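You operate a simulated robot arm through the tools that you are given. There is no shell and no other tool.

Carry out the task below with a simulated two-armed robot. There is one attempt and no reset: what you move stays moved.

## Task
Pick up the glass jar from the packing bench with one hand, pass it to the other hand and put it on the bench by the nozzle rack. Set down upright: glass jar.
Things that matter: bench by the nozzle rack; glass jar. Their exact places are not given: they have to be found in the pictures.

Only the result counts: the job must be done as asked and must still hold three seconds after the hand-in. Knocking over, shifting, dropping, spilling or breaking anything else fails it.

## Robot
Two 7-joint arms with two-finger parallel grippers on one trunk, on a base that moves. Base frame: it is fixed to the floor where the robot stands at the start and does not move with it; the origin is under the middle of the robot, x ahead of it, y to its left, z up. Units: m, rad, N and s.
The left shoulder is at the start at [0.062, 0.197, 1.079], the right one opposite. With the tool pointing down near the work surface each hand reaches from about 0.32 to 0.72 m from the robot's upright axis, wherever it stands, measured 20 degrees to its own side. Places, roughly: bench by the nozzle rack (20x30 cm) [-3.8, -3.7, 0.86]; glass jar [-2.5, 0.25, 1]. Payload 1.57 kg a hand.
Tool frame (each hand has its own): the origin (TCP) lies between the finger pads and is the grasp point; the fingertips stand 0.03 m ahead of it; z points along the fingers, y is the line along which they close. Largest opening 0.11 m; finger width 0.024, thickness 0.012; the body of the gripper, 0.048 by 0.112 m, starts 0.078 m behind the TCP.
Orientation is that of the tool frame in the base frame, as a unit quaternion [w, x, y, z]. With the fingers straight down and closing along the base's y, the tool's x points along the base's -x, its y along +y and its z along -z.

## Interface
- The arms move only by the tool play_rows. It takes "left_deltas", "right_deltas" or both (then of equal length, played together; a hand with none holds still); each is one flat list of numbers, 7 for each row, row after row: the shift along the tool's x, y, z in units of 200 mm (1.0 is 200 mm), then the turn, a rotation vector about the tool's x, y, z in units of 180 degrees (1.0 is 180 degrees), then the closure in counts, from 0 (fully open) to 255 (shut). In form: [x, y, z, rx, ry, rz, jaw, x, y, z, rx, ry, rz, jaw, ...]. A call has 1 to 20 rows; each row is the pose to reach, as a shift and turn from the pose commanded when the call began, along the tool's axes at that moment. A call with a number of a shift or a turn outside -1 to 1 is refused whole. Rows are played at 5 a second. More than 0.05 m and 0.15 rad between two rows, or a gripper value outside its range, and nothing of the call is played. Where a pose cannot be reached the arm comes as near as it can. A force on the tool above 40 N (or 10 N above the force at the start of the call, whichever is more), or a blocked arm, ends the call early, and 0.2 s more pass. The fingers move at their own pace (about 0.072 m/s each) and stop on an object; they squeeze with about 32 N. The grip force told is the motor's: it shows also when the fingers shut on nothing. Time passes only in rows, and 0.2 s behind the last, so rows that repeat a pose let the fingers close. It gives the time, the measured TCP pose, the force on the tool (base axes), the opening and the grip force at its end, in the units of the frame above (readings bear some noise), with the torque about the TCP (base axes, N m) and any sound that the robot's microphone picked up.
- Cameras (640 x 400 px; columns grow to the right, rows downward): "scene" is now at [0.1116, -0.0054, 1.6659]; the picture's right is [-0.07, -1.00, 0.00], its down [-0.74, 0.05, -0.67] and it looks along [0.66, -0.04, -0.75] (base axes); focal length 270 px, centre (320, 200). "left" rides on the left gripper at [0.07, -0.016, -0.141] in its tool frame; the picture's right is [0.23, 0.97, 0.00], its down [-0.85, 0.20, -0.48] and it looks along [-0.47, 0.11, 0.88] (tool axes); focal length 222 px, centre (320, 200). "right" rides on the right gripper at [0.07, 0.016, -0.141] in its tool frame; the picture's right is [-0.23, 0.97, 0.00], its down [-0.85, -0.20, -0.48] and it looks along [-0.47, -0.11, 0.88] (tool axes); focal length 222 px, centre (320, 200).
- grab_frame(camera): a new picture of that camera. It takes no simulated time.
- lift_body(by): slides the trunk up (or, below 0, down) by that many m; the arms and the scene camera ride with it, the base frame stays. It gives what a move gives, with no picture.
- steer(legs): drives the robot by 1 to 6 legs, each [ahead, left, turn to the left] in m, m and rad, along the robot's own axes; the way and the turn of a leg run together, so that a leg with both is an arc; at most 1.5 m and 3.142 rad a leg. The arms and the cameras ride along, it lands a little off, and it stops where it bumps. It gives what a move gives.
- pan_tilt(pan, tilt): turns the head with the scene camera to pan (to the left, within 1.501 rad either way) and tilt (down, from -0.506 to 1.204), counted from straight ahead of the robot. It gives what a move gives.
- point_at(camera, pixels): for up to 12 pixels [column, row] of the newest picture of that camera ("zoom" is the newest enlarged one), the place [x, y, z] in the base frame of the surface seen there, good to about 0.002 m. It takes no simulated time.
- enlarge(camera, box): a new picture of the part [left, top, right, bottom] of that camera's present view, enlarged. It takes no simulated time.
- sign_off(): hands the job in; it is judged then, once.

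Unless the task says otherwise, let go and move clear before handing in.

The tools are called after "Call:" as name(argument=value, ...) on one line, values as JSON. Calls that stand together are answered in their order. play_rows: Moves the arms, as the interface text tells. Its arguments: {"type":"object","properties":{"left_deltas":{"type":"array","items":{"type":"number"}},"right_deltas":{"type":"array","items":{"type":"number"}}},"required":[]} The other tools are called the same way: lift_body (by) moves the trunk up or down; steer (legs) drives the base; pan_tilt (pan, tilt) turns the head that bears the scene camera; grab_frame (camera) takes a picture; point_at (camera, pixels) gives the place of the surface under pixels of a picture; enlarge (camera, box) takes an enlarged picture of a part of a camera's view; sign_off () hands the job in.

At the start:

```text
t: 0.0
left_tcp_pos: [0.4123, 0.1814, 1.1162]
left_tcp_rot: [0.0, 0.0, 1.0, 0.0]
left_wrist_force: [0.3, 0.1, 0.6]
left_ft_torque: [0.02, 0.02, -0.03]
left_width: 0.11
left_gripper_force: 0.1
right_tcp_pos: [0.3573, -0.1367, 1.0517]
right_tcp_rot: [-0.001, -0.001, 1.0, 0.0]
right_wrist_force: [-0.6, 0.4, -0.8]
right_ft_torque: [0.02, 0.03, -0.04]
right_width: 0.1099
right_gripper_force: 0.0
trunk travel left (down, up): [-0.675, 0.315]
robot x, y, heading: [-0.0008, -0.004, 0.004]
head pan, tilt (commanded): [-0.066, 0.841]
```

scene: 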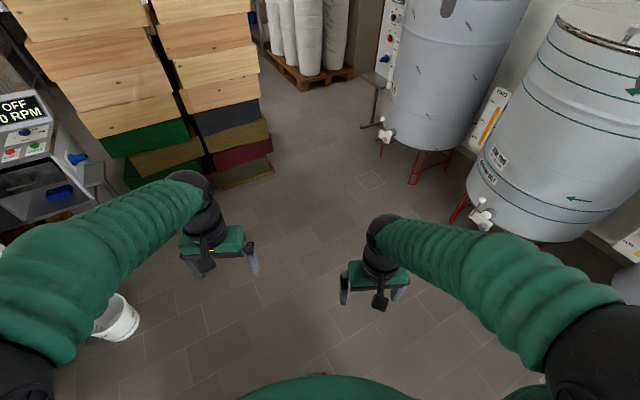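
right: 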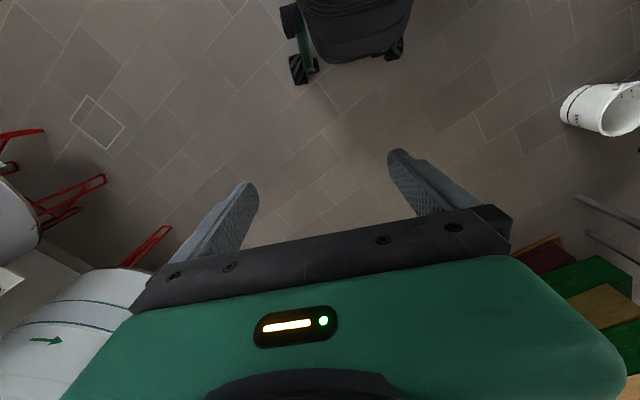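
left: 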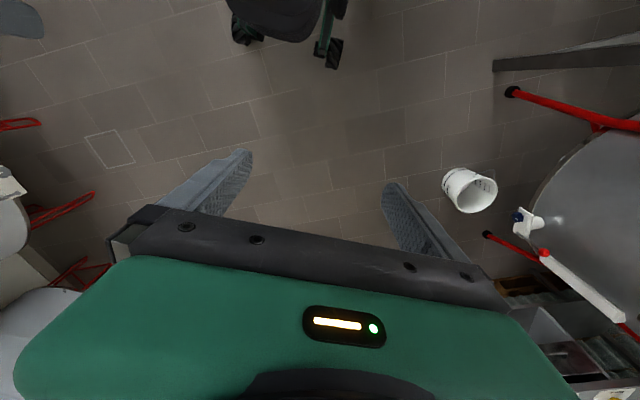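

The first pictures show a workshop with hive boxes and tanks ahead; the jar is behind me at about x=-2.5. I'll pan the head to both sides to see the way before turning.

Call:
pan_tilt(pan=1.5, tilt=0.5)

Call:
grab_frame(camera="scene")

Call:
pan_tilt(pan=-1.5, tilt=0.5)

Call:
grab_frame(camera="scene")

```text
t: 1.6
left_tcp_pos: [0.4106, 0.1818, 1.1159]
left_tcp_rot: [0.0, 0.0, 1.0, 0.0]
left_wrist_force: [0.3, -0.3, -0.1]
left_ft_torque: [-0.02, -0.01, -0.02]
left_width: 0.1102
left_gripper_force: 0.0
right_tcp_pos: [0.3555, -0.1356, 1.0523]
right_tcp_rot: [0.0, -0.001, 1.0, 0.001]
right_wrist_force: [1.0, -0.1, 0.5]
right_ft_torque: [-0.01, 0.0, 0.01]
right_width: 0.1099
right_gripper_force: 0.1
trunk travel left (down, up): [-0.675, 0.315]
robot x, y, heading: [-0.0011, -0.003, -0.001]
head pan, tilt (commanded): [1.499, 0.499]
```

```text
taken
```

scene: 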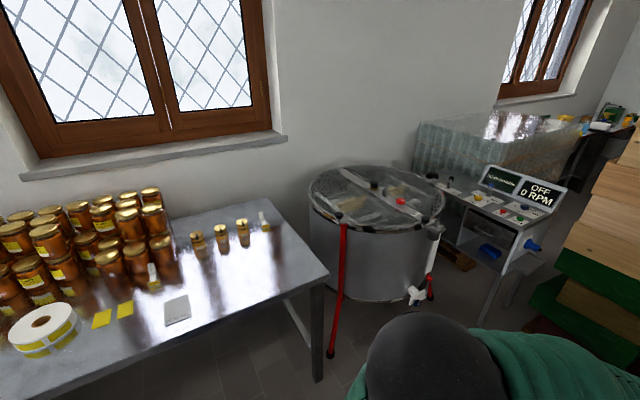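

```text
t: 4.2
left_tcp_pos: [0.4114, 0.1823, 1.1169]
left_tcp_rot: [0.0, 0.0, 1.0, 0.0]
left_wrist_force: [0.3, 0.2, -0.2]
left_ft_torque: [0.0, 0.02, -0.02]
left_width: 0.1101
left_gripper_force: 0.0
right_tcp_pos: [0.356, -0.1362, 1.0528]
right_tcp_rot: [0.0, 0.0, 1.0, 0.0]
right_wrist_force: [-0.1, -0.1, -0.3]
right_ft_torque: [0.04, 0.01, 0.0]
right_width: 0.1101
right_gripper_force: 0.0
trunk travel left (down, up): [-0.675, 0.315]
robot x, y, heading: [-0.0031, 0.0011, -0.003]
head pan, tilt (commanded): [-1.499, 0.499]
```

```text
taken
```

scene: 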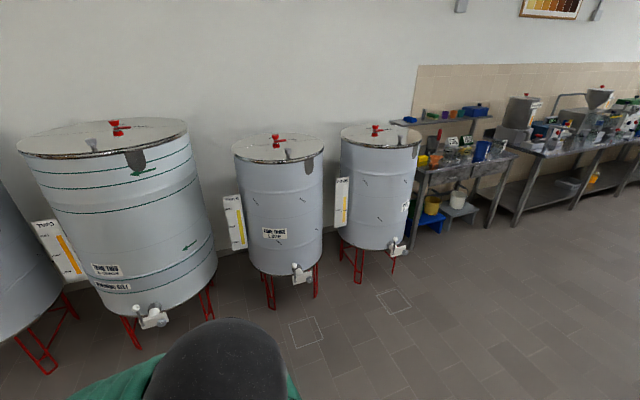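

The left side shows a packing bench with honey jars near the left wall; the right side shows tanks and benches further back. I'll measure the bench near edge before turning.

Call:
point_at(camera="scene", pixels=[[155, 315], [300, 275], [395, 245], [430, 185], [505, 155], [520, 220], [400, 300]])

Call:
pan_tilt(pan=1.5, tilt=0.6)

Call:
grab_frame(camera="scene")

Call:
point_at(camera="scene", pixels=[[320, 230], [200, 280], [100, 310], [415, 250], [30, 290], [200, 190]])

```text
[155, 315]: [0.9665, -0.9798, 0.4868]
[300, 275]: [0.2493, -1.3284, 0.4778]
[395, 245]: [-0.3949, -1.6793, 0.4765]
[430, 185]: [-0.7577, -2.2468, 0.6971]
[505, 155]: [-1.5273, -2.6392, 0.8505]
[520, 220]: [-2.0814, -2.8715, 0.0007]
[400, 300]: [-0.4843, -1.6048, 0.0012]
```

```text
t: 6.8
left_tcp_pos: [0.4117, 0.1822, 1.1173]
left_tcp_rot: [0.0, 0.0, 1.0, 0.0]
left_wrist_force: [0.5, -0.4, -0.4]
left_ft_torque: [-0.01, 0.02, -0.02]
left_width: 0.1101
left_gripper_force: 0.1
right_tcp_pos: [0.3553, -0.1364, 1.0531]
right_tcp_rot: [-0.001, 0.0, 1.0, 0.0]
right_wrist_force: [0.3, -0.3, 0.7]
right_ft_torque: [-0.02, 0.0, 0.01]
right_width: 0.1102
right_gripper_force: 0.0
trunk travel left (down, up): [-0.675, 0.315]
robot x, y, heading: [-0.0037, -0.0039, -0.004]
head pan, tilt (commanded): [1.499, 0.6]
```

```text
taken
```

scene: 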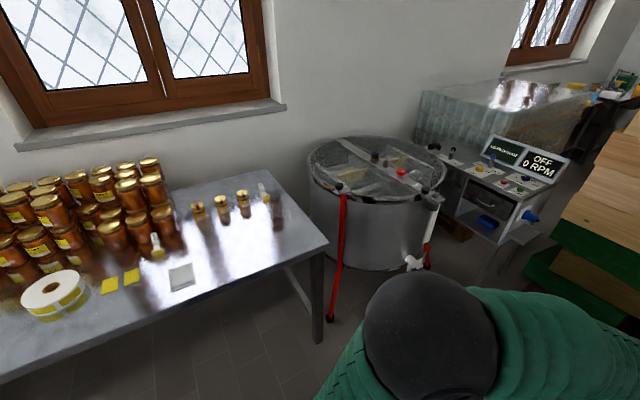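

```text
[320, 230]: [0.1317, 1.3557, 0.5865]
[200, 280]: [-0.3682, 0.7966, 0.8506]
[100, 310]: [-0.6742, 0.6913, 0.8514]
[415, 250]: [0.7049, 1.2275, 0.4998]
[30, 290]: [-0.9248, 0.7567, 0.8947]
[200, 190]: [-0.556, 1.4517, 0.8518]
```

The bench's near edge is roughly at y≈0.7 (pixel 100,310 → y 0.69 on top z 0.85), and tanks are >0.98 m away on the right, so turning right in place is clear. I'll turn clockwise by half and look.

Call:
steer(legs=[[0, 0, -1.57]])

Call:
pan_tilt(pan=-1.2, tilt=0.4)

Call:
grab_frame(camera="scene")

```text
t: 11.1
left_tcp_pos: [0.1771, -0.4138, 1.1168]
left_tcp_rot: [0.001, 0.712, 0.703, 0.0]
left_wrist_force: [0.0, 0.0, -0.3]
left_ft_torque: [0.02, 0.02, 0.02]
left_width: 0.1099
left_gripper_force: 0.0
right_tcp_pos: [-0.1404, -0.3535, 1.0524]
right_tcp_rot: [0.0, 0.711, 0.703, 0.001]
right_wrist_force: [-0.4, -0.3, -0.1]
right_ft_torque: [0.02, -0.01, -0.03]
right_width: 0.1098
right_gripper_force: 0.0
trunk travel left (down, up): [-0.675, 0.315]
robot x, y, heading: [-0.0002, 0.0016, -1.58]
head pan, tilt (commanded): [1.499, 0.6]
```

```text
t: 13.5
left_tcp_pos: [0.1781, -0.4127, 1.1162]
left_tcp_rot: [0.0, 0.712, 0.703, -0.001]
left_wrist_force: [0.7, 0.4, -0.3]
left_ft_torque: [-0.04, 0.02, 0.01]
left_width: 0.1102
left_gripper_force: 0.0
right_tcp_pos: [-0.1415, -0.3531, 1.0519]
right_tcp_rot: [0.0, 0.711, 0.703, 0.0]
right_wrist_force: [-0.1, -0.1, -0.8]
right_ft_torque: [0.03, -0.02, -0.01]
right_width: 0.1099
right_gripper_force: 0.2
trunk travel left (down, up): [-0.675, 0.315]
robot x, y, heading: [-0.0012, 0.0001, -1.584]
head pan, tilt (commanded): [-1.201, 0.4]
```

```text
taken
```

scene: 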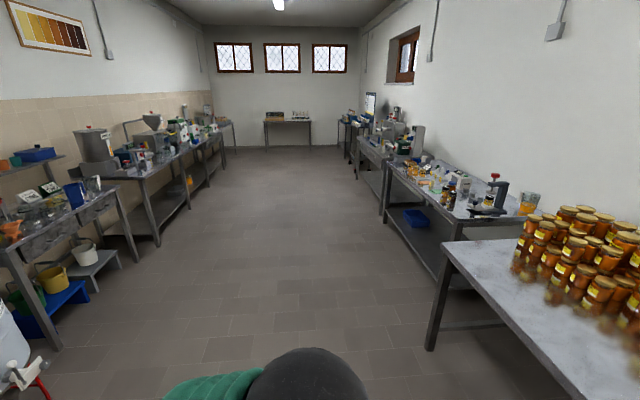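

I now see the long aisle with benches left and right; a second bench (pixels ~390–540, 165–220) with many items is probably the packing bench at x≈-2.5. I'll measure points on it and enlarge.

Call:
point_at(camera="scene", pixels=[[450, 215], [390, 168], [530, 200], [490, 205], [460, 185], [427, 160], [445, 255], [75, 185], [110, 180], [200, 150], [180, 150], [20, 205]])

Call:
enlarge(camera="scene", box=[360, 130, 560, 255])

```text
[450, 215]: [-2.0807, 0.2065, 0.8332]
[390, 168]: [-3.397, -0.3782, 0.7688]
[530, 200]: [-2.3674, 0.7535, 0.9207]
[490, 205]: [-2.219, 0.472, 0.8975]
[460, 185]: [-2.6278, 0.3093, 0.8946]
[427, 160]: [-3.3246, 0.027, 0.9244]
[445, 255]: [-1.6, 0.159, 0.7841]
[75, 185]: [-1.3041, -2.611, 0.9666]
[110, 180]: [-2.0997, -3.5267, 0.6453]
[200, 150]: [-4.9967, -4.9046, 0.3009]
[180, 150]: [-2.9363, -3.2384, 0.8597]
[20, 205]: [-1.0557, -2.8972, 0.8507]
```

```text
3.20 times, centred on (460, 192) of scene
```

zoom: 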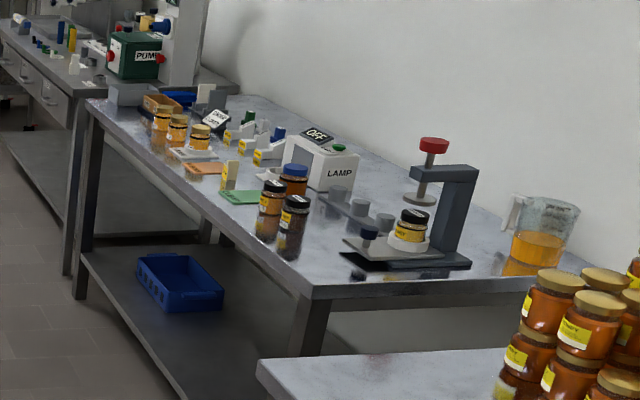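

The second bench holds several small jars (zoom pixels (270,197), (295,213), (293,180)), a capping press and a jug. I'll measure those places.

Call:
point_at(camera="zoom", pixels=[[272, 200], [294, 215], [294, 180], [410, 228], [200, 135], [178, 130], [160, 122], [540, 240], [330, 165], [310, 290], [90, 105], [590, 270]])

```text
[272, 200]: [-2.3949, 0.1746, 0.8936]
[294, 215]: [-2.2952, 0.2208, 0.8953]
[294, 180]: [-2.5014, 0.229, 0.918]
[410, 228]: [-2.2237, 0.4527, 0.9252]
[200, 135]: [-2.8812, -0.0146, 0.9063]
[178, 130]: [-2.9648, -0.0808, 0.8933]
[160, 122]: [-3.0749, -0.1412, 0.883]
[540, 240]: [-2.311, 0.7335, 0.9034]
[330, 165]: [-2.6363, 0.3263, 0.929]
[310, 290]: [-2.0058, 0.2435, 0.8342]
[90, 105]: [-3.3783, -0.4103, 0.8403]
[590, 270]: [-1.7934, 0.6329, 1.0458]
```

The bench is tilted in the base frame (front edge from [-2.0,0.24] to [-3.38,-0.41]), so the room axis lies at heading ≈ -2.70. I'll turn to it, drive 1.3 m along the aisle, and look at the bench on the right.

Call:
steer(legs=[[0, 0, -1.12], [1.3, 0, 0]])

Call:
pan_tilt(pan=-0.9, tilt=0.5)

Call:
grab_frame(camera="scene")

```text
t: 22.9
left_tcp_pos: [-1.479, -0.9081, 1.1167]
left_tcp_rot: [0.0, 0.976, 0.219, 0.0]
left_wrist_force: [-0.7, -1.6, -0.3]
left_ft_torque: [0.01, -0.01, 0.01]
left_width: 0.1099
left_gripper_force: 0.1
right_tcp_pos: [-1.5649, -0.595, 1.0522]
right_tcp_rot: [0.001, 0.975, 0.22, 0.0]
right_wrist_force: [-0.6, 0.0, -0.4]
right_ft_torque: [0.01, 0.01, -0.01]
right_width: 0.1099
right_gripper_force: 0.1
trunk travel left (down, up): [-0.675, 0.315]
robot x, y, heading: [-1.1867, -0.5682, -2.697]
head pan, tilt (commanded): [-1.201, 0.4]
```

```text
t: 23.7
left_tcp_pos: [-1.4793, -0.9074, 1.117]
left_tcp_rot: [0.0, 0.976, 0.219, 0.0]
left_wrist_force: [-0.1, 0.0, -0.1]
left_ft_torque: [0.03, 0.01, 0.0]
left_width: 0.1098
left_gripper_force: 0.1
right_tcp_pos: [-1.5643, -0.5952, 1.0519]
right_tcp_rot: [0.001, 0.976, 0.219, 0.0]
right_wrist_force: [0.3, 0.9, 0.0]
right_ft_torque: [0.0, 0.01, 0.01]
right_width: 0.1101
right_gripper_force: 0.1
trunk travel left (down, up): [-0.675, 0.315]
robot x, y, heading: [-1.1853, -0.5655, -2.697]
head pan, tilt (commanded): [-0.901, 0.499]
```

```text
taken
```

scene: 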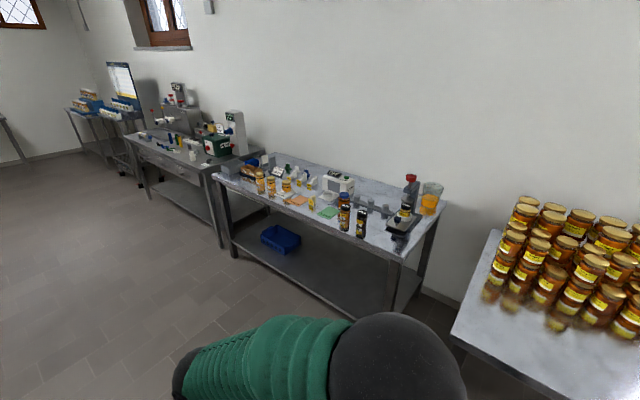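

Call:
enlarge(camera="scene", box=[220, 140, 460, 290])

Call:
enlarge(camera="scene", box=[300, 160, 420, 240])

```text
2.67 times, centred on (340, 215) of scene
```

zoom: 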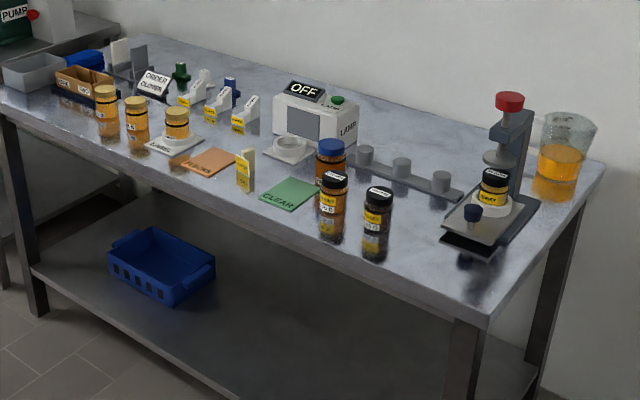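

```text
5.00 times, centred on (360, 200) of scene
```

zoom: 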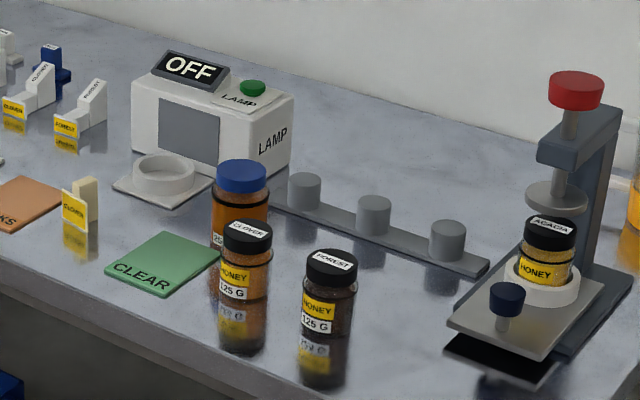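

The zoom shows the blue-lidded jar (zoom 240,190) nearest to the rough place, with smaller black-lidded jars (zoom 247,250 and 330,290) close by. I'll drive alongside, turn to face the bench, and look closer before choosing.

Call:
steer(legs=[[0.85, 0, 0], [0, 0, -1.57]])

Call:
pan_tilt(pan=0.0, tilt=0.55)

Call:
grab_frame(camera="scene")

Call:
enlarge(camera="scene", box=[240, 130, 400, 230])

```text
t: 31.9
left_tcp_pos: [-2.2832, -0.6163, 1.1158]
left_tcp_rot: [0.0, 0.844, -0.537, 0.0]
left_wrist_force: [-0.3, -0.4, 0.7]
left_ft_torque: [0.0, 0.0, 0.03]
left_width: 0.1102
left_gripper_force: 0.0
right_tcp_pos: [-1.9704, -0.5329, 1.0516]
right_tcp_rot: [0.0, 0.844, -0.536, -0.001]
right_wrist_force: [0.7, 0.1, -0.2]
right_ft_torque: [0.04, -0.03, 0.03]
right_width: 0.11
right_gripper_force: 0.1
trunk travel left (down, up): [-0.675, 0.315]
robot x, y, heading: [-1.9443, -0.9107, 2.01]
head pan, tilt (commanded): [-0.901, 0.499]
```

```text
t: 33.1
left_tcp_pos: [-2.2818, -0.6182, 1.1169]
left_tcp_rot: [0.0, 0.844, -0.536, 0.001]
left_wrist_force: [-0.3, -0.8, 0.1]
left_ft_torque: [0.01, 0.01, 0.05]
left_width: 0.1098
left_gripper_force: 0.0
right_tcp_pos: [-1.97, -0.5339, 1.052]
right_tcp_rot: [0.0, 0.844, -0.536, 0.0]
right_wrist_force: [-0.9, -0.3, 0.4]
right_ft_torque: [-0.05, 0.0, 0.01]
right_width: 0.11
right_gripper_force: 0.0
trunk travel left (down, up): [-0.675, 0.315]
robot x, y, heading: [-1.9421, -0.9148, 2.008]
head pan, tilt (commanded): [0.0, 0.55]
```

```text
taken
```

scene: 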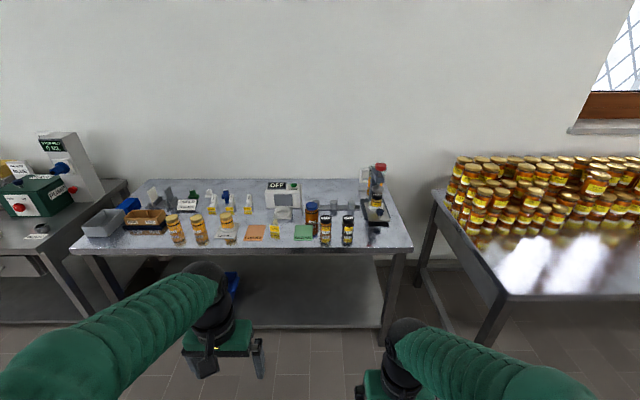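

```text
4.00 times, centred on (320, 180) of scene
```

zoom: 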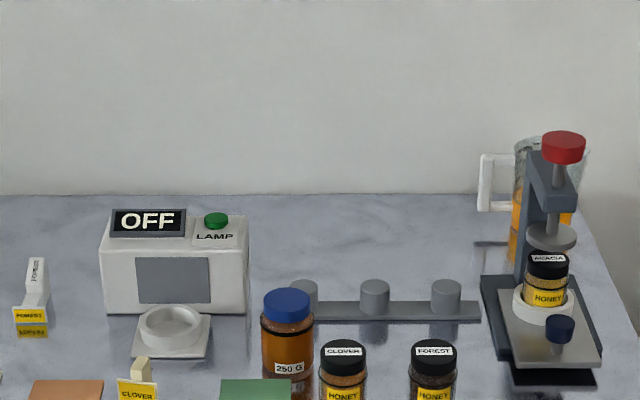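

The blue-lidded 250 G jar stands dead ahead (zoom 288,330; about [-2.50, 0.23]), best matching the rough place. Before choosing grips, I'll pan left to preview the nozzle-rack bench from here.

Call:
pan_tilt(pan=1.5, tilt=0.3)

Call:
grab_frame(camera="scene")

Call:
enlarge(camera="scene", box=[0, 100, 240, 250])

```text
t: 34.7
left_tcp_pos: [-2.2823, -0.6175, 1.1176]
left_tcp_rot: [0.0, 0.844, -0.536, 0.001]
left_wrist_force: [-0.5, 0.7, -0.3]
left_ft_torque: [-0.02, -0.02, 0.0]
left_width: 0.1099
left_gripper_force: 0.1
right_tcp_pos: [-1.969, -0.532, 1.0533]
right_tcp_rot: [0.0, 0.844, -0.536, 0.0]
right_wrist_force: [-0.3, 0.4, -0.3]
right_ft_torque: [-0.02, 0.04, 0.0]
right_width: 0.11
right_gripper_force: 0.0
trunk travel left (down, up): [-0.675, 0.315]
robot x, y, heading: [-1.9446, -0.9105, 2.006]
head pan, tilt (commanded): [1.499, 0.3]
```

```text
taken
```

scene: 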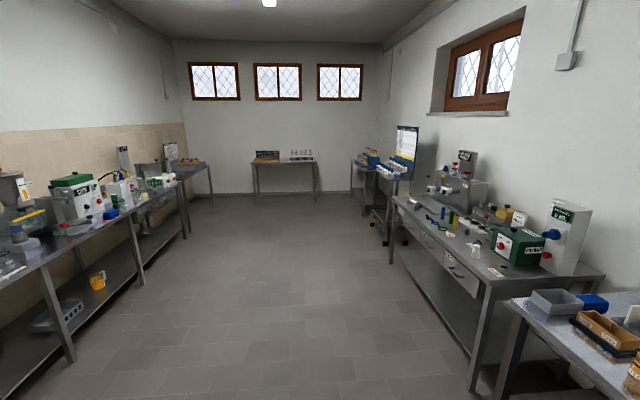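

```text
2.67 times, centred on (120, 175) of scene
```

zoom: 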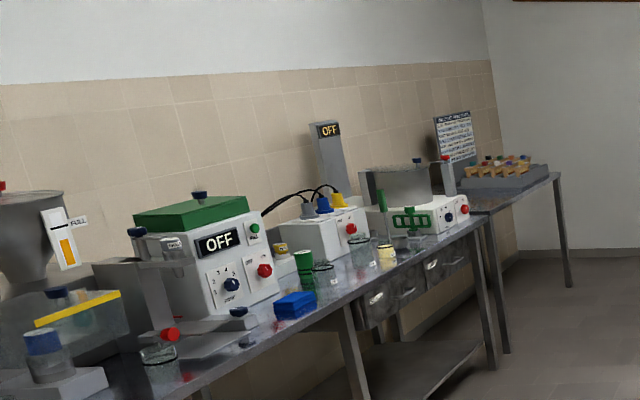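

The left benches hold many machines and small things; I'll measure points along that bench to find [-3.8, -3.7].

Call:
point_at(camera="zoom", pixels=[[165, 365], [295, 308], [325, 285], [360, 255], [388, 258], [415, 245], [305, 270], [410, 217], [235, 340], [350, 300], [430, 262], [490, 215]])

```text
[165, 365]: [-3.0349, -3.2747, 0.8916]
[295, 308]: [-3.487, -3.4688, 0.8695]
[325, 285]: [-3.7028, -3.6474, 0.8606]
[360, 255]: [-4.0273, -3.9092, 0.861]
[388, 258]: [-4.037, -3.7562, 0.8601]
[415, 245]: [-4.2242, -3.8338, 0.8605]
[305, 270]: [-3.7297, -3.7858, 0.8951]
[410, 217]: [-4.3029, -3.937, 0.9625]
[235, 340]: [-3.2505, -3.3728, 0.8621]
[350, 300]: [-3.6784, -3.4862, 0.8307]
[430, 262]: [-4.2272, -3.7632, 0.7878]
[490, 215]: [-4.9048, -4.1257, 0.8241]
```

The target region lies between the green/clear cups (zoom 305–325,275) and the next glasses (zoom 360–388,255). I'll enlarge there.

Call:
enlarge(camera="scene", box=[85, 165, 181, 225])

Call:
point_at(camera="zoom", pixels=[[320, 200], [280, 230], [360, 180], [240, 260], [320, 170], [260, 200], [200, 240]])

```text
6.67 times, centred on (133, 195) of scene
```

zoom: 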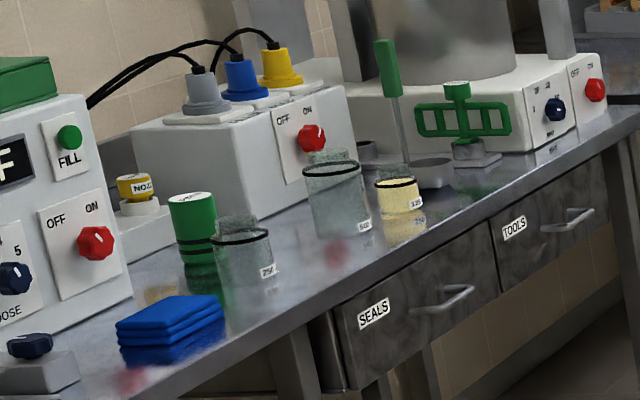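

```text
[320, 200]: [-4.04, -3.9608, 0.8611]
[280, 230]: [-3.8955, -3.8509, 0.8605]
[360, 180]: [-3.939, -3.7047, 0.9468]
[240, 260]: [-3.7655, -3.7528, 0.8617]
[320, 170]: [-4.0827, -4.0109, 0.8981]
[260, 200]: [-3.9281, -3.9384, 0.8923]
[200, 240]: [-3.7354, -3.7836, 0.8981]
```

The target area at the left bench lies behind its front edge, beside glass beakers (zoom 245,250 and 335,195); I'll inspect it later from close up. Now I turn the head back and approach the packing bench partway for measuring the jar.

Call:
steer(legs=[[0.4, -0.16, 0]])

Call:
pan_tilt(pan=0.15, tilt=0.75)

Call:
grab_frame(camera="scene")

Call:
enlarge(camera="scene", box=[200, 80, 440, 230])

```text
t: 37.3
left_tcp_pos: [-2.3165, -0.1954, 1.1158]
left_tcp_rot: [-0.001, 0.85, -0.527, -0.001]
left_wrist_force: [-0.3, 0.0, 0.3]
left_ft_torque: [-0.05, -0.01, 0.04]
left_width: 0.11
left_gripper_force: 0.1
right_tcp_pos: [-2.0045, -0.105, 1.0522]
right_tcp_rot: [-0.001, 0.85, -0.527, 0.0]
right_wrist_force: [0.1, -0.6, 0.9]
right_ft_torque: [0.04, -0.02, 0.0]
right_width: 0.1101
right_gripper_force: 0.1
trunk travel left (down, up): [-0.675, 0.315]
robot x, y, heading: [-1.9713, -0.4831, 2.026]
head pan, tilt (commanded): [1.499, 0.3]
```

```text
t: 38.8
left_tcp_pos: [-2.3165, -0.1933, 1.1175]
left_tcp_rot: [0.0, 0.849, -0.528, 0.0]
left_wrist_force: [0.7, 0.2, -0.3]
left_ft_torque: [-0.02, -0.01, 0.0]
left_width: 0.1101
left_gripper_force: 0.2
right_tcp_pos: [-2.0051, -0.1043, 1.0525]
right_tcp_rot: [0.0, 0.849, -0.528, 0.0]
right_wrist_force: [0.2, 0.1, -0.7]
right_ft_torque: [0.0, 0.05, 0.01]
right_width: 0.11
right_gripper_force: 0.1
trunk travel left (down, up): [-0.675, 0.315]
robot x, y, heading: [-1.9733, -0.4788, 2.032]
head pan, tilt (commanded): [0.15, 0.75]
```

```text
taken
```

scene: 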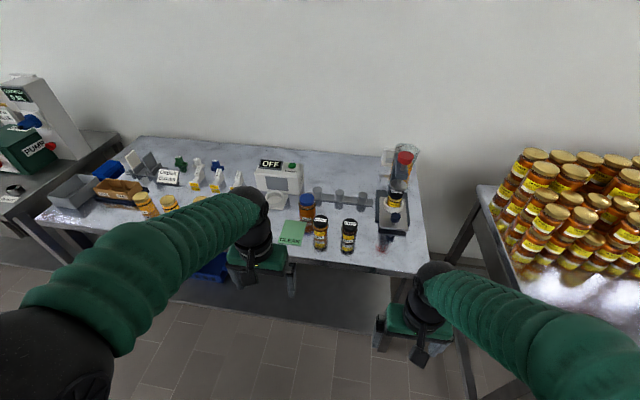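

```text
2.67 times, centred on (320, 155) of scene
```

zoom: 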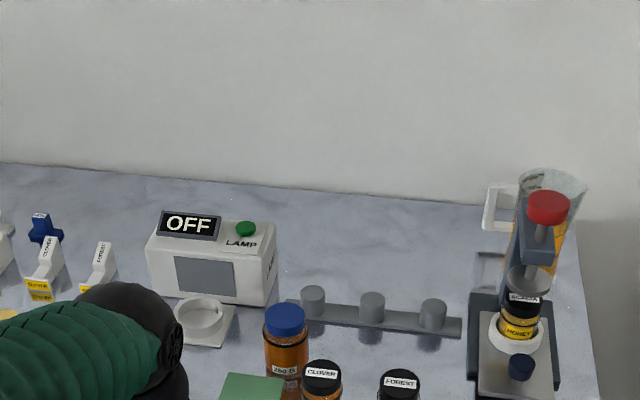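

Now the jars are near (blue lid at 306,200; black lids at 320,222 and 349,227). I'll enlarge that part and measure the jar's lid, base and neighbours.

Call:
enlarge(camera="scene", box=[256, 180, 384, 260])

```text
5.00 times, centred on (320, 220) of scene
```

zoom: 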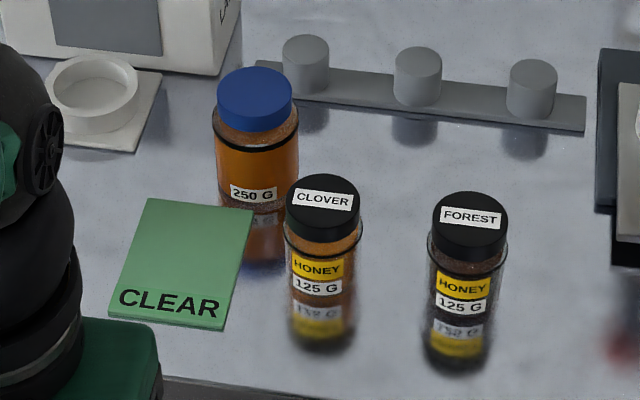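

Call:
point_at(camera="zoom", pixels=[[255, 85], [222, 95], [288, 95], [255, 125], [255, 192], [252, 203], [323, 190], [320, 290], [470, 205], [305, 55], [232, 260], [320, 365]])

Call:
point_at(camera="zoom", pixels=[[218, 98], [290, 98], [254, 68], [215, 150], [297, 150], [255, 128], [150, 200], [250, 212], [90, 65], [420, 50], [360, 90], [120, 320]])

```text
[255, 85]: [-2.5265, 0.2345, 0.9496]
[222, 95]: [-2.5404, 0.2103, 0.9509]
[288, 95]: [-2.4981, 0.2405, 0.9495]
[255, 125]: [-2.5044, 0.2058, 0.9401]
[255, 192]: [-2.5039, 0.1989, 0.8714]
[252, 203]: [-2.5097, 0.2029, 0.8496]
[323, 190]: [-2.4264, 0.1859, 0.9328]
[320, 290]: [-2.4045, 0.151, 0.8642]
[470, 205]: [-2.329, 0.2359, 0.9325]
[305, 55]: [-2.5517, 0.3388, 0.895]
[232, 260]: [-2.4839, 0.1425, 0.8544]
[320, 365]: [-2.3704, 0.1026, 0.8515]
```

```text
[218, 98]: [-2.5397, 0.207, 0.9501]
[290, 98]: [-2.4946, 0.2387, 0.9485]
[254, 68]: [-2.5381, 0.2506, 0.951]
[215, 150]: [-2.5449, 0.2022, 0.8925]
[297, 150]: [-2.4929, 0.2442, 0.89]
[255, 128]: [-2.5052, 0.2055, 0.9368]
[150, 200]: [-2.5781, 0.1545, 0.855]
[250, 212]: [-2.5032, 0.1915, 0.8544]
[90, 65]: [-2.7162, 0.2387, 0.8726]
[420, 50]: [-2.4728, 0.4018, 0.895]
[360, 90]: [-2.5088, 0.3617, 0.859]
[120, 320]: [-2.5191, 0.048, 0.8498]
```

The jar measures about: top z 0.950, bench z 0.850, centre ≈[-2.520, 0.227], lid Ø0.056, body Ø0.067; the Clover jar is ~0.11 m away at right-front. I'll drive 0.25 m closer so the left hand can take it from straight above.

Call:
steer(legs=[[0.25, 0, -0.02]])

Call:
grab_frame(camera="scene")

Call:
grab_frame(camera="left")

```text
t: 40.6
left_tcp_pos: [-2.418, 0.035, 1.1181]
left_tcp_rot: [-0.001, 0.845, -0.535, -0.001]
left_wrist_force: [-0.2, -0.3, 0.2]
left_ft_torque: [0.0, 0.0, -0.02]
left_width: 0.1099
left_gripper_force: 0.1
right_tcp_pos: [-2.1061, 0.1211, 1.053]
right_tcp_rot: [0.0, 0.845, -0.534, -0.001]
right_wrist_force: [0.1, 0.6, 0.3]
right_ft_torque: [0.0, -0.03, 0.0]
right_width: 0.1101
right_gripper_force: 0.0
trunk travel left (down, up): [-0.675, 0.315]
robot x, y, heading: [-2.0794, -0.253, 2.011]
head pan, tilt (commanded): [0.15, 0.75]
```

```text
taken
```

scene: 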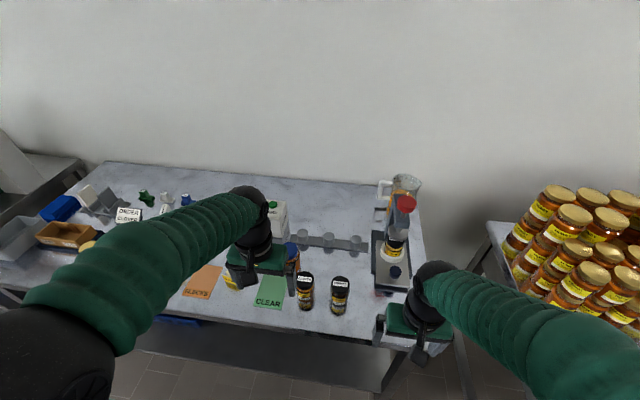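

```text
taken
```

left: 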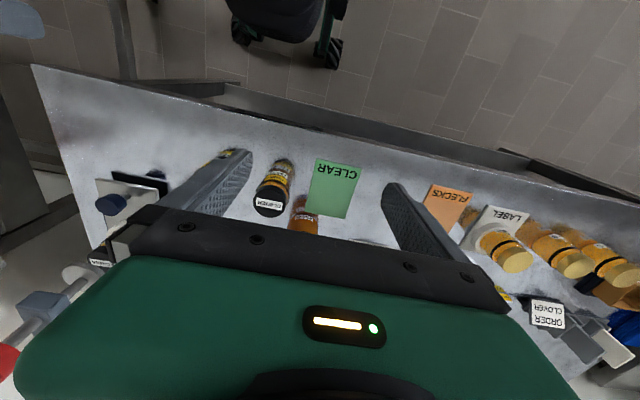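

The jar is now 0.217 m ahead and 0.01 m left of the left TCP. I'll move the left hand forward at its present height in small rows and re-look with its camera.

Call:
play_rows(left_deltas=[-0.15, 0.01, 0, 0, 0, 0, 0, -0.3, 0.02, 0, 0, 0, 0, 0, -0.45, 0.03, 0, 0, 0, 0, 0, -0.6, 0.04, 0, 0, 0, 0, 0, -0.75, 0.05, 0, 0, 0, 0, 0, -0.9, 0.05, 0, 0, 0, 0, 0, -0.9, 0.05, 0, 0, 0, 0, 0])

Call:
grab_frame(camera="left")

Call:
grab_frame(camera="scene")

```text
t: 42.2
left_tcp_pos: [-2.503, 0.1934, 1.1128]
left_tcp_rot: [0.001, 0.845, -0.535, 0.0]
left_wrist_force: [0.2, 0.3, -0.1]
left_ft_torque: [0.03, -0.02, 0.03]
left_width: 0.1101
left_gripper_force: 0.0
right_tcp_pos: [-2.1057, 0.1207, 1.0528]
right_tcp_rot: [0.0, 0.845, -0.534, -0.001]
right_wrist_force: [0.1, 0.1, -0.2]
right_ft_torque: [0.0, 0.0, -0.02]
right_width: 0.1098
right_gripper_force: 0.2
trunk travel left (down, up): [-0.675, 0.315]
robot x, y, heading: [-2.081, -0.2579, 2.017]
head pan, tilt (commanded): [0.15, 0.75]
```

```text
taken
```

left: 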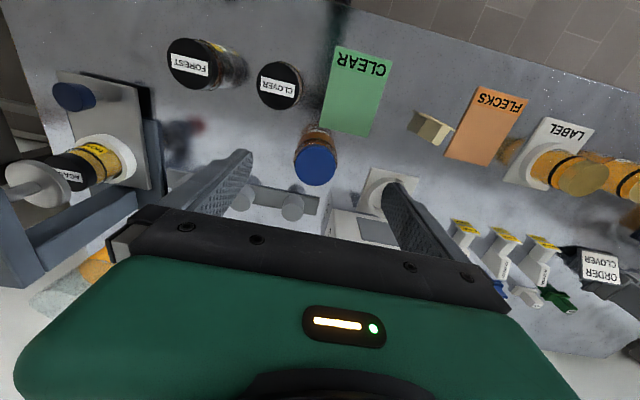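

```text
taken
```

scene: 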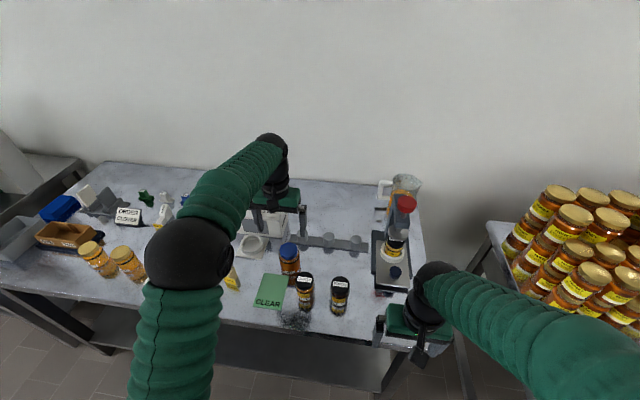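

The jar's blue lid sits at (315,163) in the left picture, between the finger lines. I'll measure its edges in this view.

Call:
point_at(camera="left", pixels=[[315, 165], [296, 166], [335, 166], [315, 150], [315, 182], [279, 87], [350, 95], [293, 205], [378, 190]])

Call:
enlarge(camera="scene", box=[230, 190, 390, 290])

Call:
point_at(camera="zoom", pixels=[[206, 228], [274, 228], [240, 212], [240, 250], [197, 270], [280, 270], [240, 320]])

```text
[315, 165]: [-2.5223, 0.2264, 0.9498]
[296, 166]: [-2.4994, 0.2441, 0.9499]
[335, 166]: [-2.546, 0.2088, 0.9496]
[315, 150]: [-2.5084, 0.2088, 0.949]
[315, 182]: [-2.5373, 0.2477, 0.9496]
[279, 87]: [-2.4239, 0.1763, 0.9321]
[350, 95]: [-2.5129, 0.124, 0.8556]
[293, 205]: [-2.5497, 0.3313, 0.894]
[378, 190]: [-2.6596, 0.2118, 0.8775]
```

```text
4.00 times, centred on (310, 240) of scene
```

zoom: 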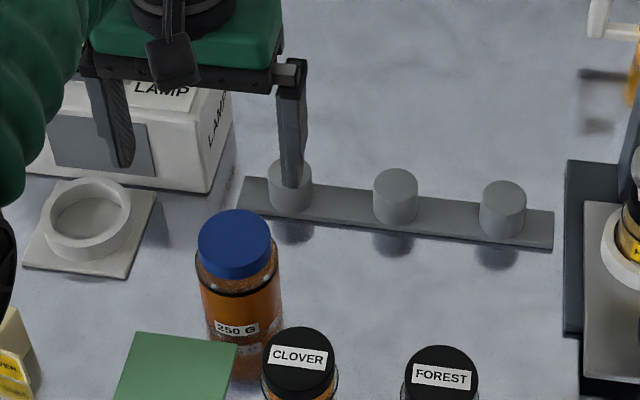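

```text
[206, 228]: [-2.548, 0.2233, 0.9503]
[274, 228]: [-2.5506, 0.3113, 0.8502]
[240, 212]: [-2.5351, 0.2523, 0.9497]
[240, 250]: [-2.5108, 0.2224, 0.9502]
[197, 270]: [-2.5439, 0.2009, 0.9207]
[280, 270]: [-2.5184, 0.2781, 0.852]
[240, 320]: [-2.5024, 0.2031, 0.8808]
```

Lid centre measured at [-2.523, 0.2275, 0.950]; the TCP needs 0.039 m more ahead and 0.003 m left. I'll shift and lower to about z≈1.01 (tips still above the lid) and check.

Call:
play_rows(left_deltas=[-0.1, 0.008, 0, 0, 0, 0, 0, -0.197, 0.016, 0, 0, 0, 0, 0, -0.197, 0.016, 0.13, 0, 0, 0, 0, -0.197, 0.016, 0.26, 0, 0, 0, 0, -0.197, 0.016, 0.39, 0, 0, 0, 0, -0.197, 0.016, 0.5, 0, 0, 0, 0, -0.197, 0.016, 0.5, 0, 0, 0, 0, -0.197, 0.016, 0.5, 0, 0, 0, 0])

Call:
grab_frame(camera="left")

Call:
enlarge(camera="scene", box=[210, 160, 370, 260])

```text
t: 44.0
left_tcp_pos: [-2.523, 0.2299, 1.0173]
left_tcp_rot: [0.0, 0.845, -0.535, 0.0]
left_wrist_force: [0.1, -0.3, -0.3]
left_ft_torque: [0.02, 0.04, 0.0]
left_width: 0.1102
left_gripper_force: 0.1
right_tcp_pos: [-2.1069, 0.1215, 1.0518]
right_tcp_rot: [-0.001, 0.845, -0.535, 0.0]
right_wrist_force: [0.3, 0.2, -0.3]
right_ft_torque: [-0.02, 0.0, 0.0]
right_width: 0.11
right_gripper_force: 0.0
trunk travel left (down, up): [-0.675, 0.315]
robot x, y, heading: [-2.0786, -0.2557, 2.014]
head pan, tilt (commanded): [0.15, 0.75]
```

```text
taken
```

left: 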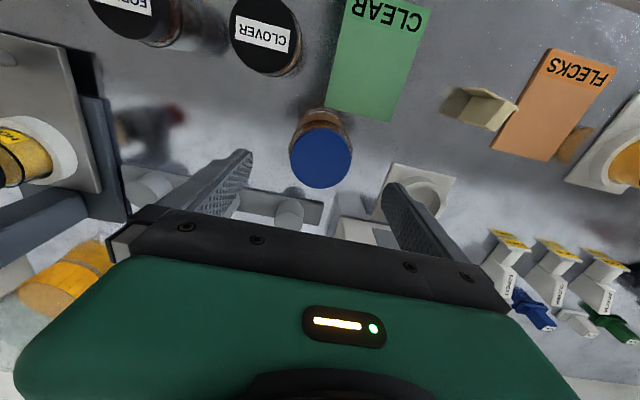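

```text
4.00 times, centred on (290, 210) of scene
```

zoom: 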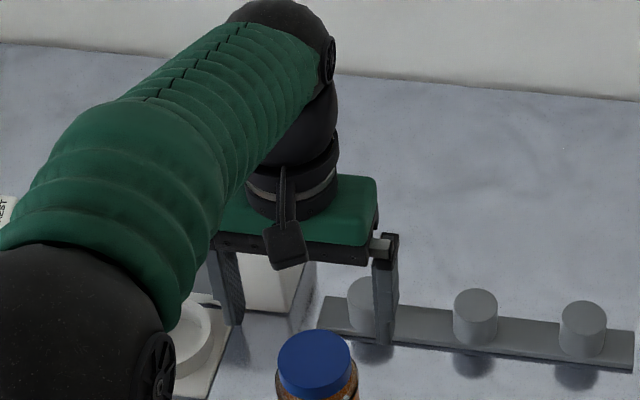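

TCP now reads [-2.523, 0.230, 1.017], nearly over the lid centre. I'll verify the lid centre from this closer view.

Call:
point_at(camera="left", pixels=[[320, 158], [292, 158], [349, 158], [320, 133], [320, 184], [266, 40], [330, 205], [420, 190]])

```text
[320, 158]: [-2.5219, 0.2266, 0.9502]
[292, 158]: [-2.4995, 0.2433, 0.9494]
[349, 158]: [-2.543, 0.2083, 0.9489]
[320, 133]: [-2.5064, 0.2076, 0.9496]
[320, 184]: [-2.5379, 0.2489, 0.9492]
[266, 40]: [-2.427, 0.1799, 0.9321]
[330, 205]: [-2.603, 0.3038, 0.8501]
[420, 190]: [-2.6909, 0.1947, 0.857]
```

Confirmed centre [-2.522, 0.227]. I'll lower to z≈0.922 (tips ~0.892, on the upper body) and close the fingers.

Call:
play_rows(left_deltas=[0.015, 0, 0.12, 0, 0, 0, 0, 0.015, 0, 0.24, 0, 0, 0, 0, 0.015, 0, 0.36, 0, 0, 0, 0, 0.015, 0, 0.475, 0, 0, 0, 0, 0.015, 0, 0.475, 0, 0, 0, 0, 0.015, 0, 0.475, 0, 0, 0, 0])

Call:
grab_frame(camera="left")

Call:
enlarge(camera="scene", box=[210, 180, 370, 280])

```text
t: 45.4
left_tcp_pos: [-2.5227, 0.226, 0.9239]
left_tcp_rot: [0.0, 0.845, -0.535, -0.001]
left_wrist_force: [-0.1, 0.1, -0.4]
left_ft_torque: [0.04, 0.0, 0.02]
left_width: 0.11
left_gripper_force: 0.1
right_tcp_pos: [-2.1068, 0.1206, 1.0527]
right_tcp_rot: [0.0, 0.845, -0.535, 0.0]
right_wrist_force: [0.2, -0.3, -0.2]
right_ft_torque: [0.02, 0.01, -0.01]
right_width: 0.1102
right_gripper_force: 0.1
trunk travel left (down, up): [-0.675, 0.315]
robot x, y, heading: [-2.0745, -0.2568, 2.015]
head pan, tilt (commanded): [0.15, 0.75]
```

```text
taken
```

left: 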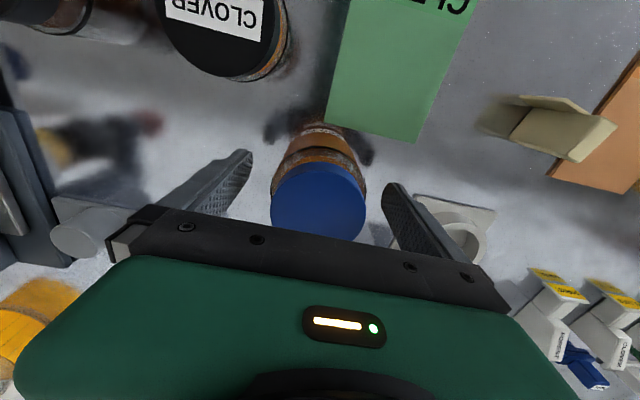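

```text
4.00 times, centred on (290, 230) of scene
```

zoom: 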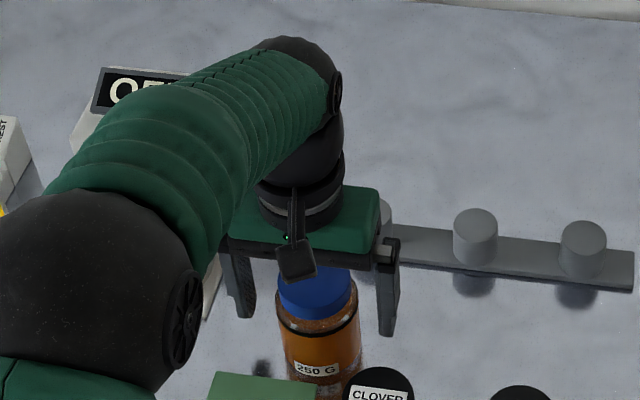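

The jar stands centred between the fingers with no contact force. I'll close the left gripper in place.

Call:
play_rows(left_deltas=[0, 0, 0, 0, 0, 0, 80, 0, 0, 0, 0, 0, 0, 140, 0, 0, 0, 0, 0, 0, 255, 0, 0, 0, 0, 0, 0, 255, 0, 0, 0, 0, 0, 0, 255, 0, 0, 0, 0, 0, 0, 255])

Call:
grab_frame(camera="left")

```text
t: 46.8
left_tcp_pos: [-2.5224, 0.2261, 0.9231]
left_tcp_rot: [0.0, 0.845, -0.535, 0.0]
left_wrist_force: [1.3, 0.8, -0.1]
left_ft_torque: [0.08, -0.1, 0.0]
left_width: 0.0669
left_gripper_force: 31.8
right_tcp_pos: [-2.1058, 0.1222, 1.052]
right_tcp_rot: [0.0, 0.846, -0.534, 0.0]
right_wrist_force: [-0.1, -1.1, -0.5]
right_ft_torque: [0.01, -0.02, 0.04]
right_width: 0.11
right_gripper_force: 0.0
trunk travel left (down, up): [-0.675, 0.315]
robot x, y, heading: [-2.0758, -0.2557, 2.017]
head pan, tilt (commanded): [0.15, 0.75]
```

```text
taken
```

left: 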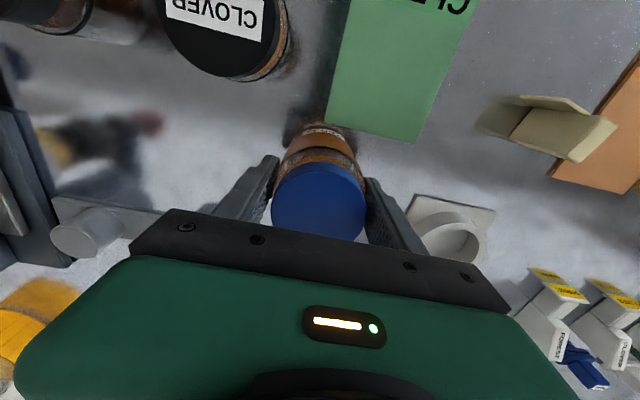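

The fingers stopped on the jar at 0.067 m with 32 N. I'll lift slowly straight up by 0.18 m.

Call:
play_rows(left_deltas=[0, 0, -0.03, 0, 0, 0, 255, 0, 0, -0.08, 0, 0, 0, 255, 0, 0, -0.16, 0, 0, 0, 255, 0, 0, -0.26, 0, 0, 0, 255, 0, 0, -0.38, 0, 0, 0, 255, 0, 0, -0.5, 0, 0, 0, 255, 0, 0, -0.62, 0, 0, 0, 255, 0, 0, -0.74, 0, 0, 0, 255, 0, 0, -0.84, 0, 0, 0, 255, 0, 0, -0.9, 0, 0, 0, 255, 0, 0, -0.9, 0, 0, 0, 255])

Call:
grab_frame(camera="left")

Call:
grab_frame(camera="scene")

```text
t: 49.2
left_tcp_pos: [-2.5236, 0.2241, 1.1034]
left_tcp_rot: [0.0, 0.845, -0.535, 0.0]
left_wrist_force: [-0.5, -0.8, -4.2]
left_ft_torque: [0.0, -0.04, 0.03]
left_width: 0.0667
left_gripper_force: 32.2
right_tcp_pos: [-2.107, 0.1225, 1.0524]
right_tcp_rot: [0.001, 0.845, -0.535, 0.0]
right_wrist_force: [-0.7, 0.0, -0.4]
right_ft_torque: [0.0, -0.03, -0.01]
right_width: 0.1098
right_gripper_force: 0.1
trunk travel left (down, up): [-0.675, 0.315]
robot x, y, heading: [-2.0813, -0.2544, 2.012]
head pan, tilt (commanded): [0.15, 0.75]
```

```text
taken
```

left: 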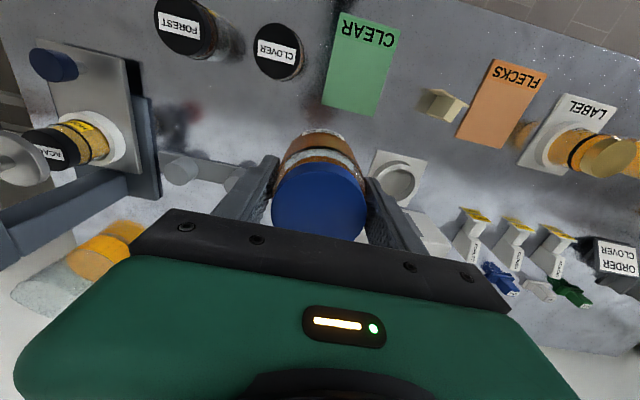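

```text
taken
```

scene: 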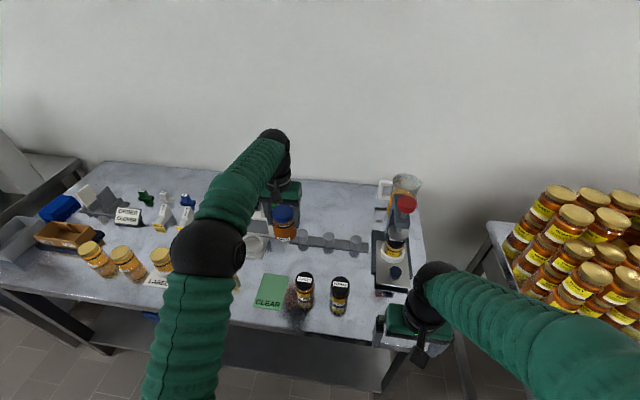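

The jar is lifted cleanly (≈4 N weight, bottom at ~1.03). I'll back straight off 0.65 m into the aisle for the handover.

Call:
steer(legs=[[-0.65, 0, 0]])

Call:
grab_frame(camera="scene")

```text
t: 52.8
left_tcp_pos: [-2.2499, -0.3677, 1.1031]
left_tcp_rot: [0.001, 0.85, -0.527, 0.001]
left_wrist_force: [0.0, 0.3, -4.8]
left_ft_torque: [-0.03, -0.01, 0.03]
left_width: 0.0669
left_gripper_force: 31.4
right_tcp_pos: [-1.8323, -0.4613, 1.0513]
right_tcp_rot: [0.001, 0.85, -0.527, 0.001]
right_wrist_force: [-1.2, 0.1, 1.0]
right_ft_torque: [0.0, -0.06, -0.02]
right_width: 0.11
right_gripper_force: 0.0
trunk travel left (down, up): [-0.675, 0.315]
robot x, y, heading: [-1.7981, -0.8383, 2.033]
head pan, tilt (commanded): [0.15, 0.75]
```

```text
taken
```

scene: 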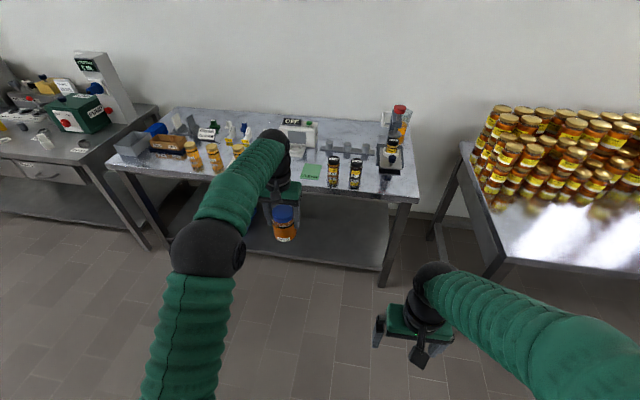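

The jar is held steadily in the aisle. I'll bring the left hand to the middle (forward 0.55, lateral 0, z≈1.0), yawed 50° so its fingers line up with the right hand's coming approach direction.

Call:
play_rows(left_deltas=[0.0303, -0.0808, 0.0429, 0, 0, 0.0232, 255, 0.0607, -0.1617, 0.0858, 0, 0, 0.0463, 255, 0.091, -0.2425, 0.1288, 0, 0, 0.0695, 255, 0.1213, -0.3233, 0.1717, 0, 0, 0.0927, 255, 0.1517, -0.4042, 0.2146, 0, 0, 0.1158, 255, 0.182, -0.485, 0.2575, 0, 0, 0.139, 255, 0.2123, -0.5658, 0.3004, 0, 0, 0.1622, 255, 0.2427, -0.6467, 0.3433, 0, 0, 0.1853, 255, 0.273, -0.7275, 0.3863, 0, 0, 0.2085, 255, 0.3033, -0.8083, 0.4292, 0, 0, 0.2317, 255, 0.3337, -0.8892, 0.4721, 0, 0, 0.2548, 255, 0.364, -0.97, 0.515, 0, 0, 0.278, 255, 0.364, -0.97, 0.515, 0, 0, 0.278, 255])

Call:
pan_tilt(pan=0.0, tilt=0.85)

Call:
grab_frame(camera="scene")

Call:
grab_frame(camera="right")

```text
t: 55.6
left_tcp_pos: [-2.0438, -0.3487, 0.9997]
left_tcp_rot: [-0.001, -0.547, 0.837, 0.002]
left_wrist_force: [0.1, 0.3, -3.8]
left_ft_torque: [-0.01, 0.0, -0.02]
left_width: 0.067
left_gripper_force: 32.5
right_tcp_pos: [-1.8289, -0.464, 1.0521]
right_tcp_rot: [-0.001, 0.85, -0.527, 0.0]
right_wrist_force: [0.0, -0.8, -0.1]
right_ft_torque: [0.01, 0.0, 0.0]
right_width: 0.11
right_gripper_force: 0.1
trunk travel left (down, up): [-0.675, 0.315]
robot x, y, heading: [-1.7926, -0.8393, 2.033]
head pan, tilt (commanded): [0.15, 0.75]
```

```text
t: 56.3
left_tcp_pos: [-2.0428, -0.3492, 1.0003]
left_tcp_rot: [0.0, -0.548, 0.837, 0.001]
left_wrist_force: [-0.3, 0.2, -4.9]
left_ft_torque: [-0.02, -0.01, 0.01]
left_width: 0.0665
left_gripper_force: 31.6
right_tcp_pos: [-1.8289, -0.4636, 1.0522]
right_tcp_rot: [0.0, 0.85, -0.527, 0.0]
right_wrist_force: [-0.2, -0.4, 0.2]
right_ft_torque: [0.0, -0.02, 0.01]
right_width: 0.11
right_gripper_force: 0.0
trunk travel left (down, up): [-0.675, 0.315]
robot x, y, heading: [-1.7969, -0.8426, 2.034]
head pan, tilt (commanded): [0.0, 0.85]
```

```text
taken
```

scene: 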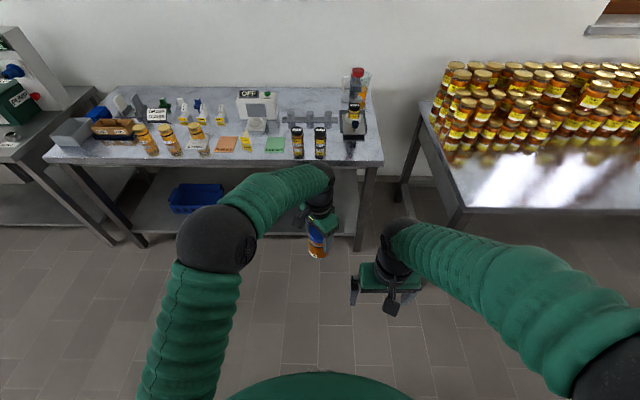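

```text
taken
```

right: 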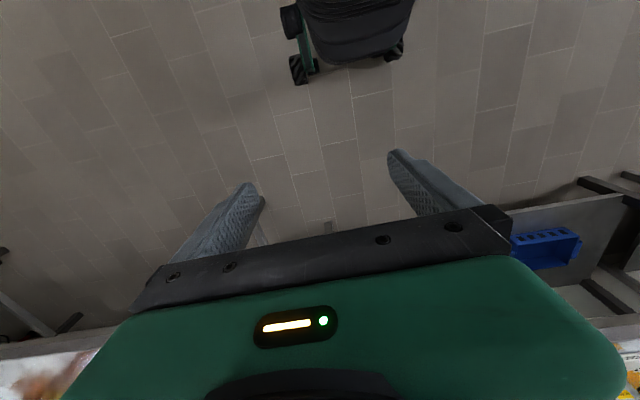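

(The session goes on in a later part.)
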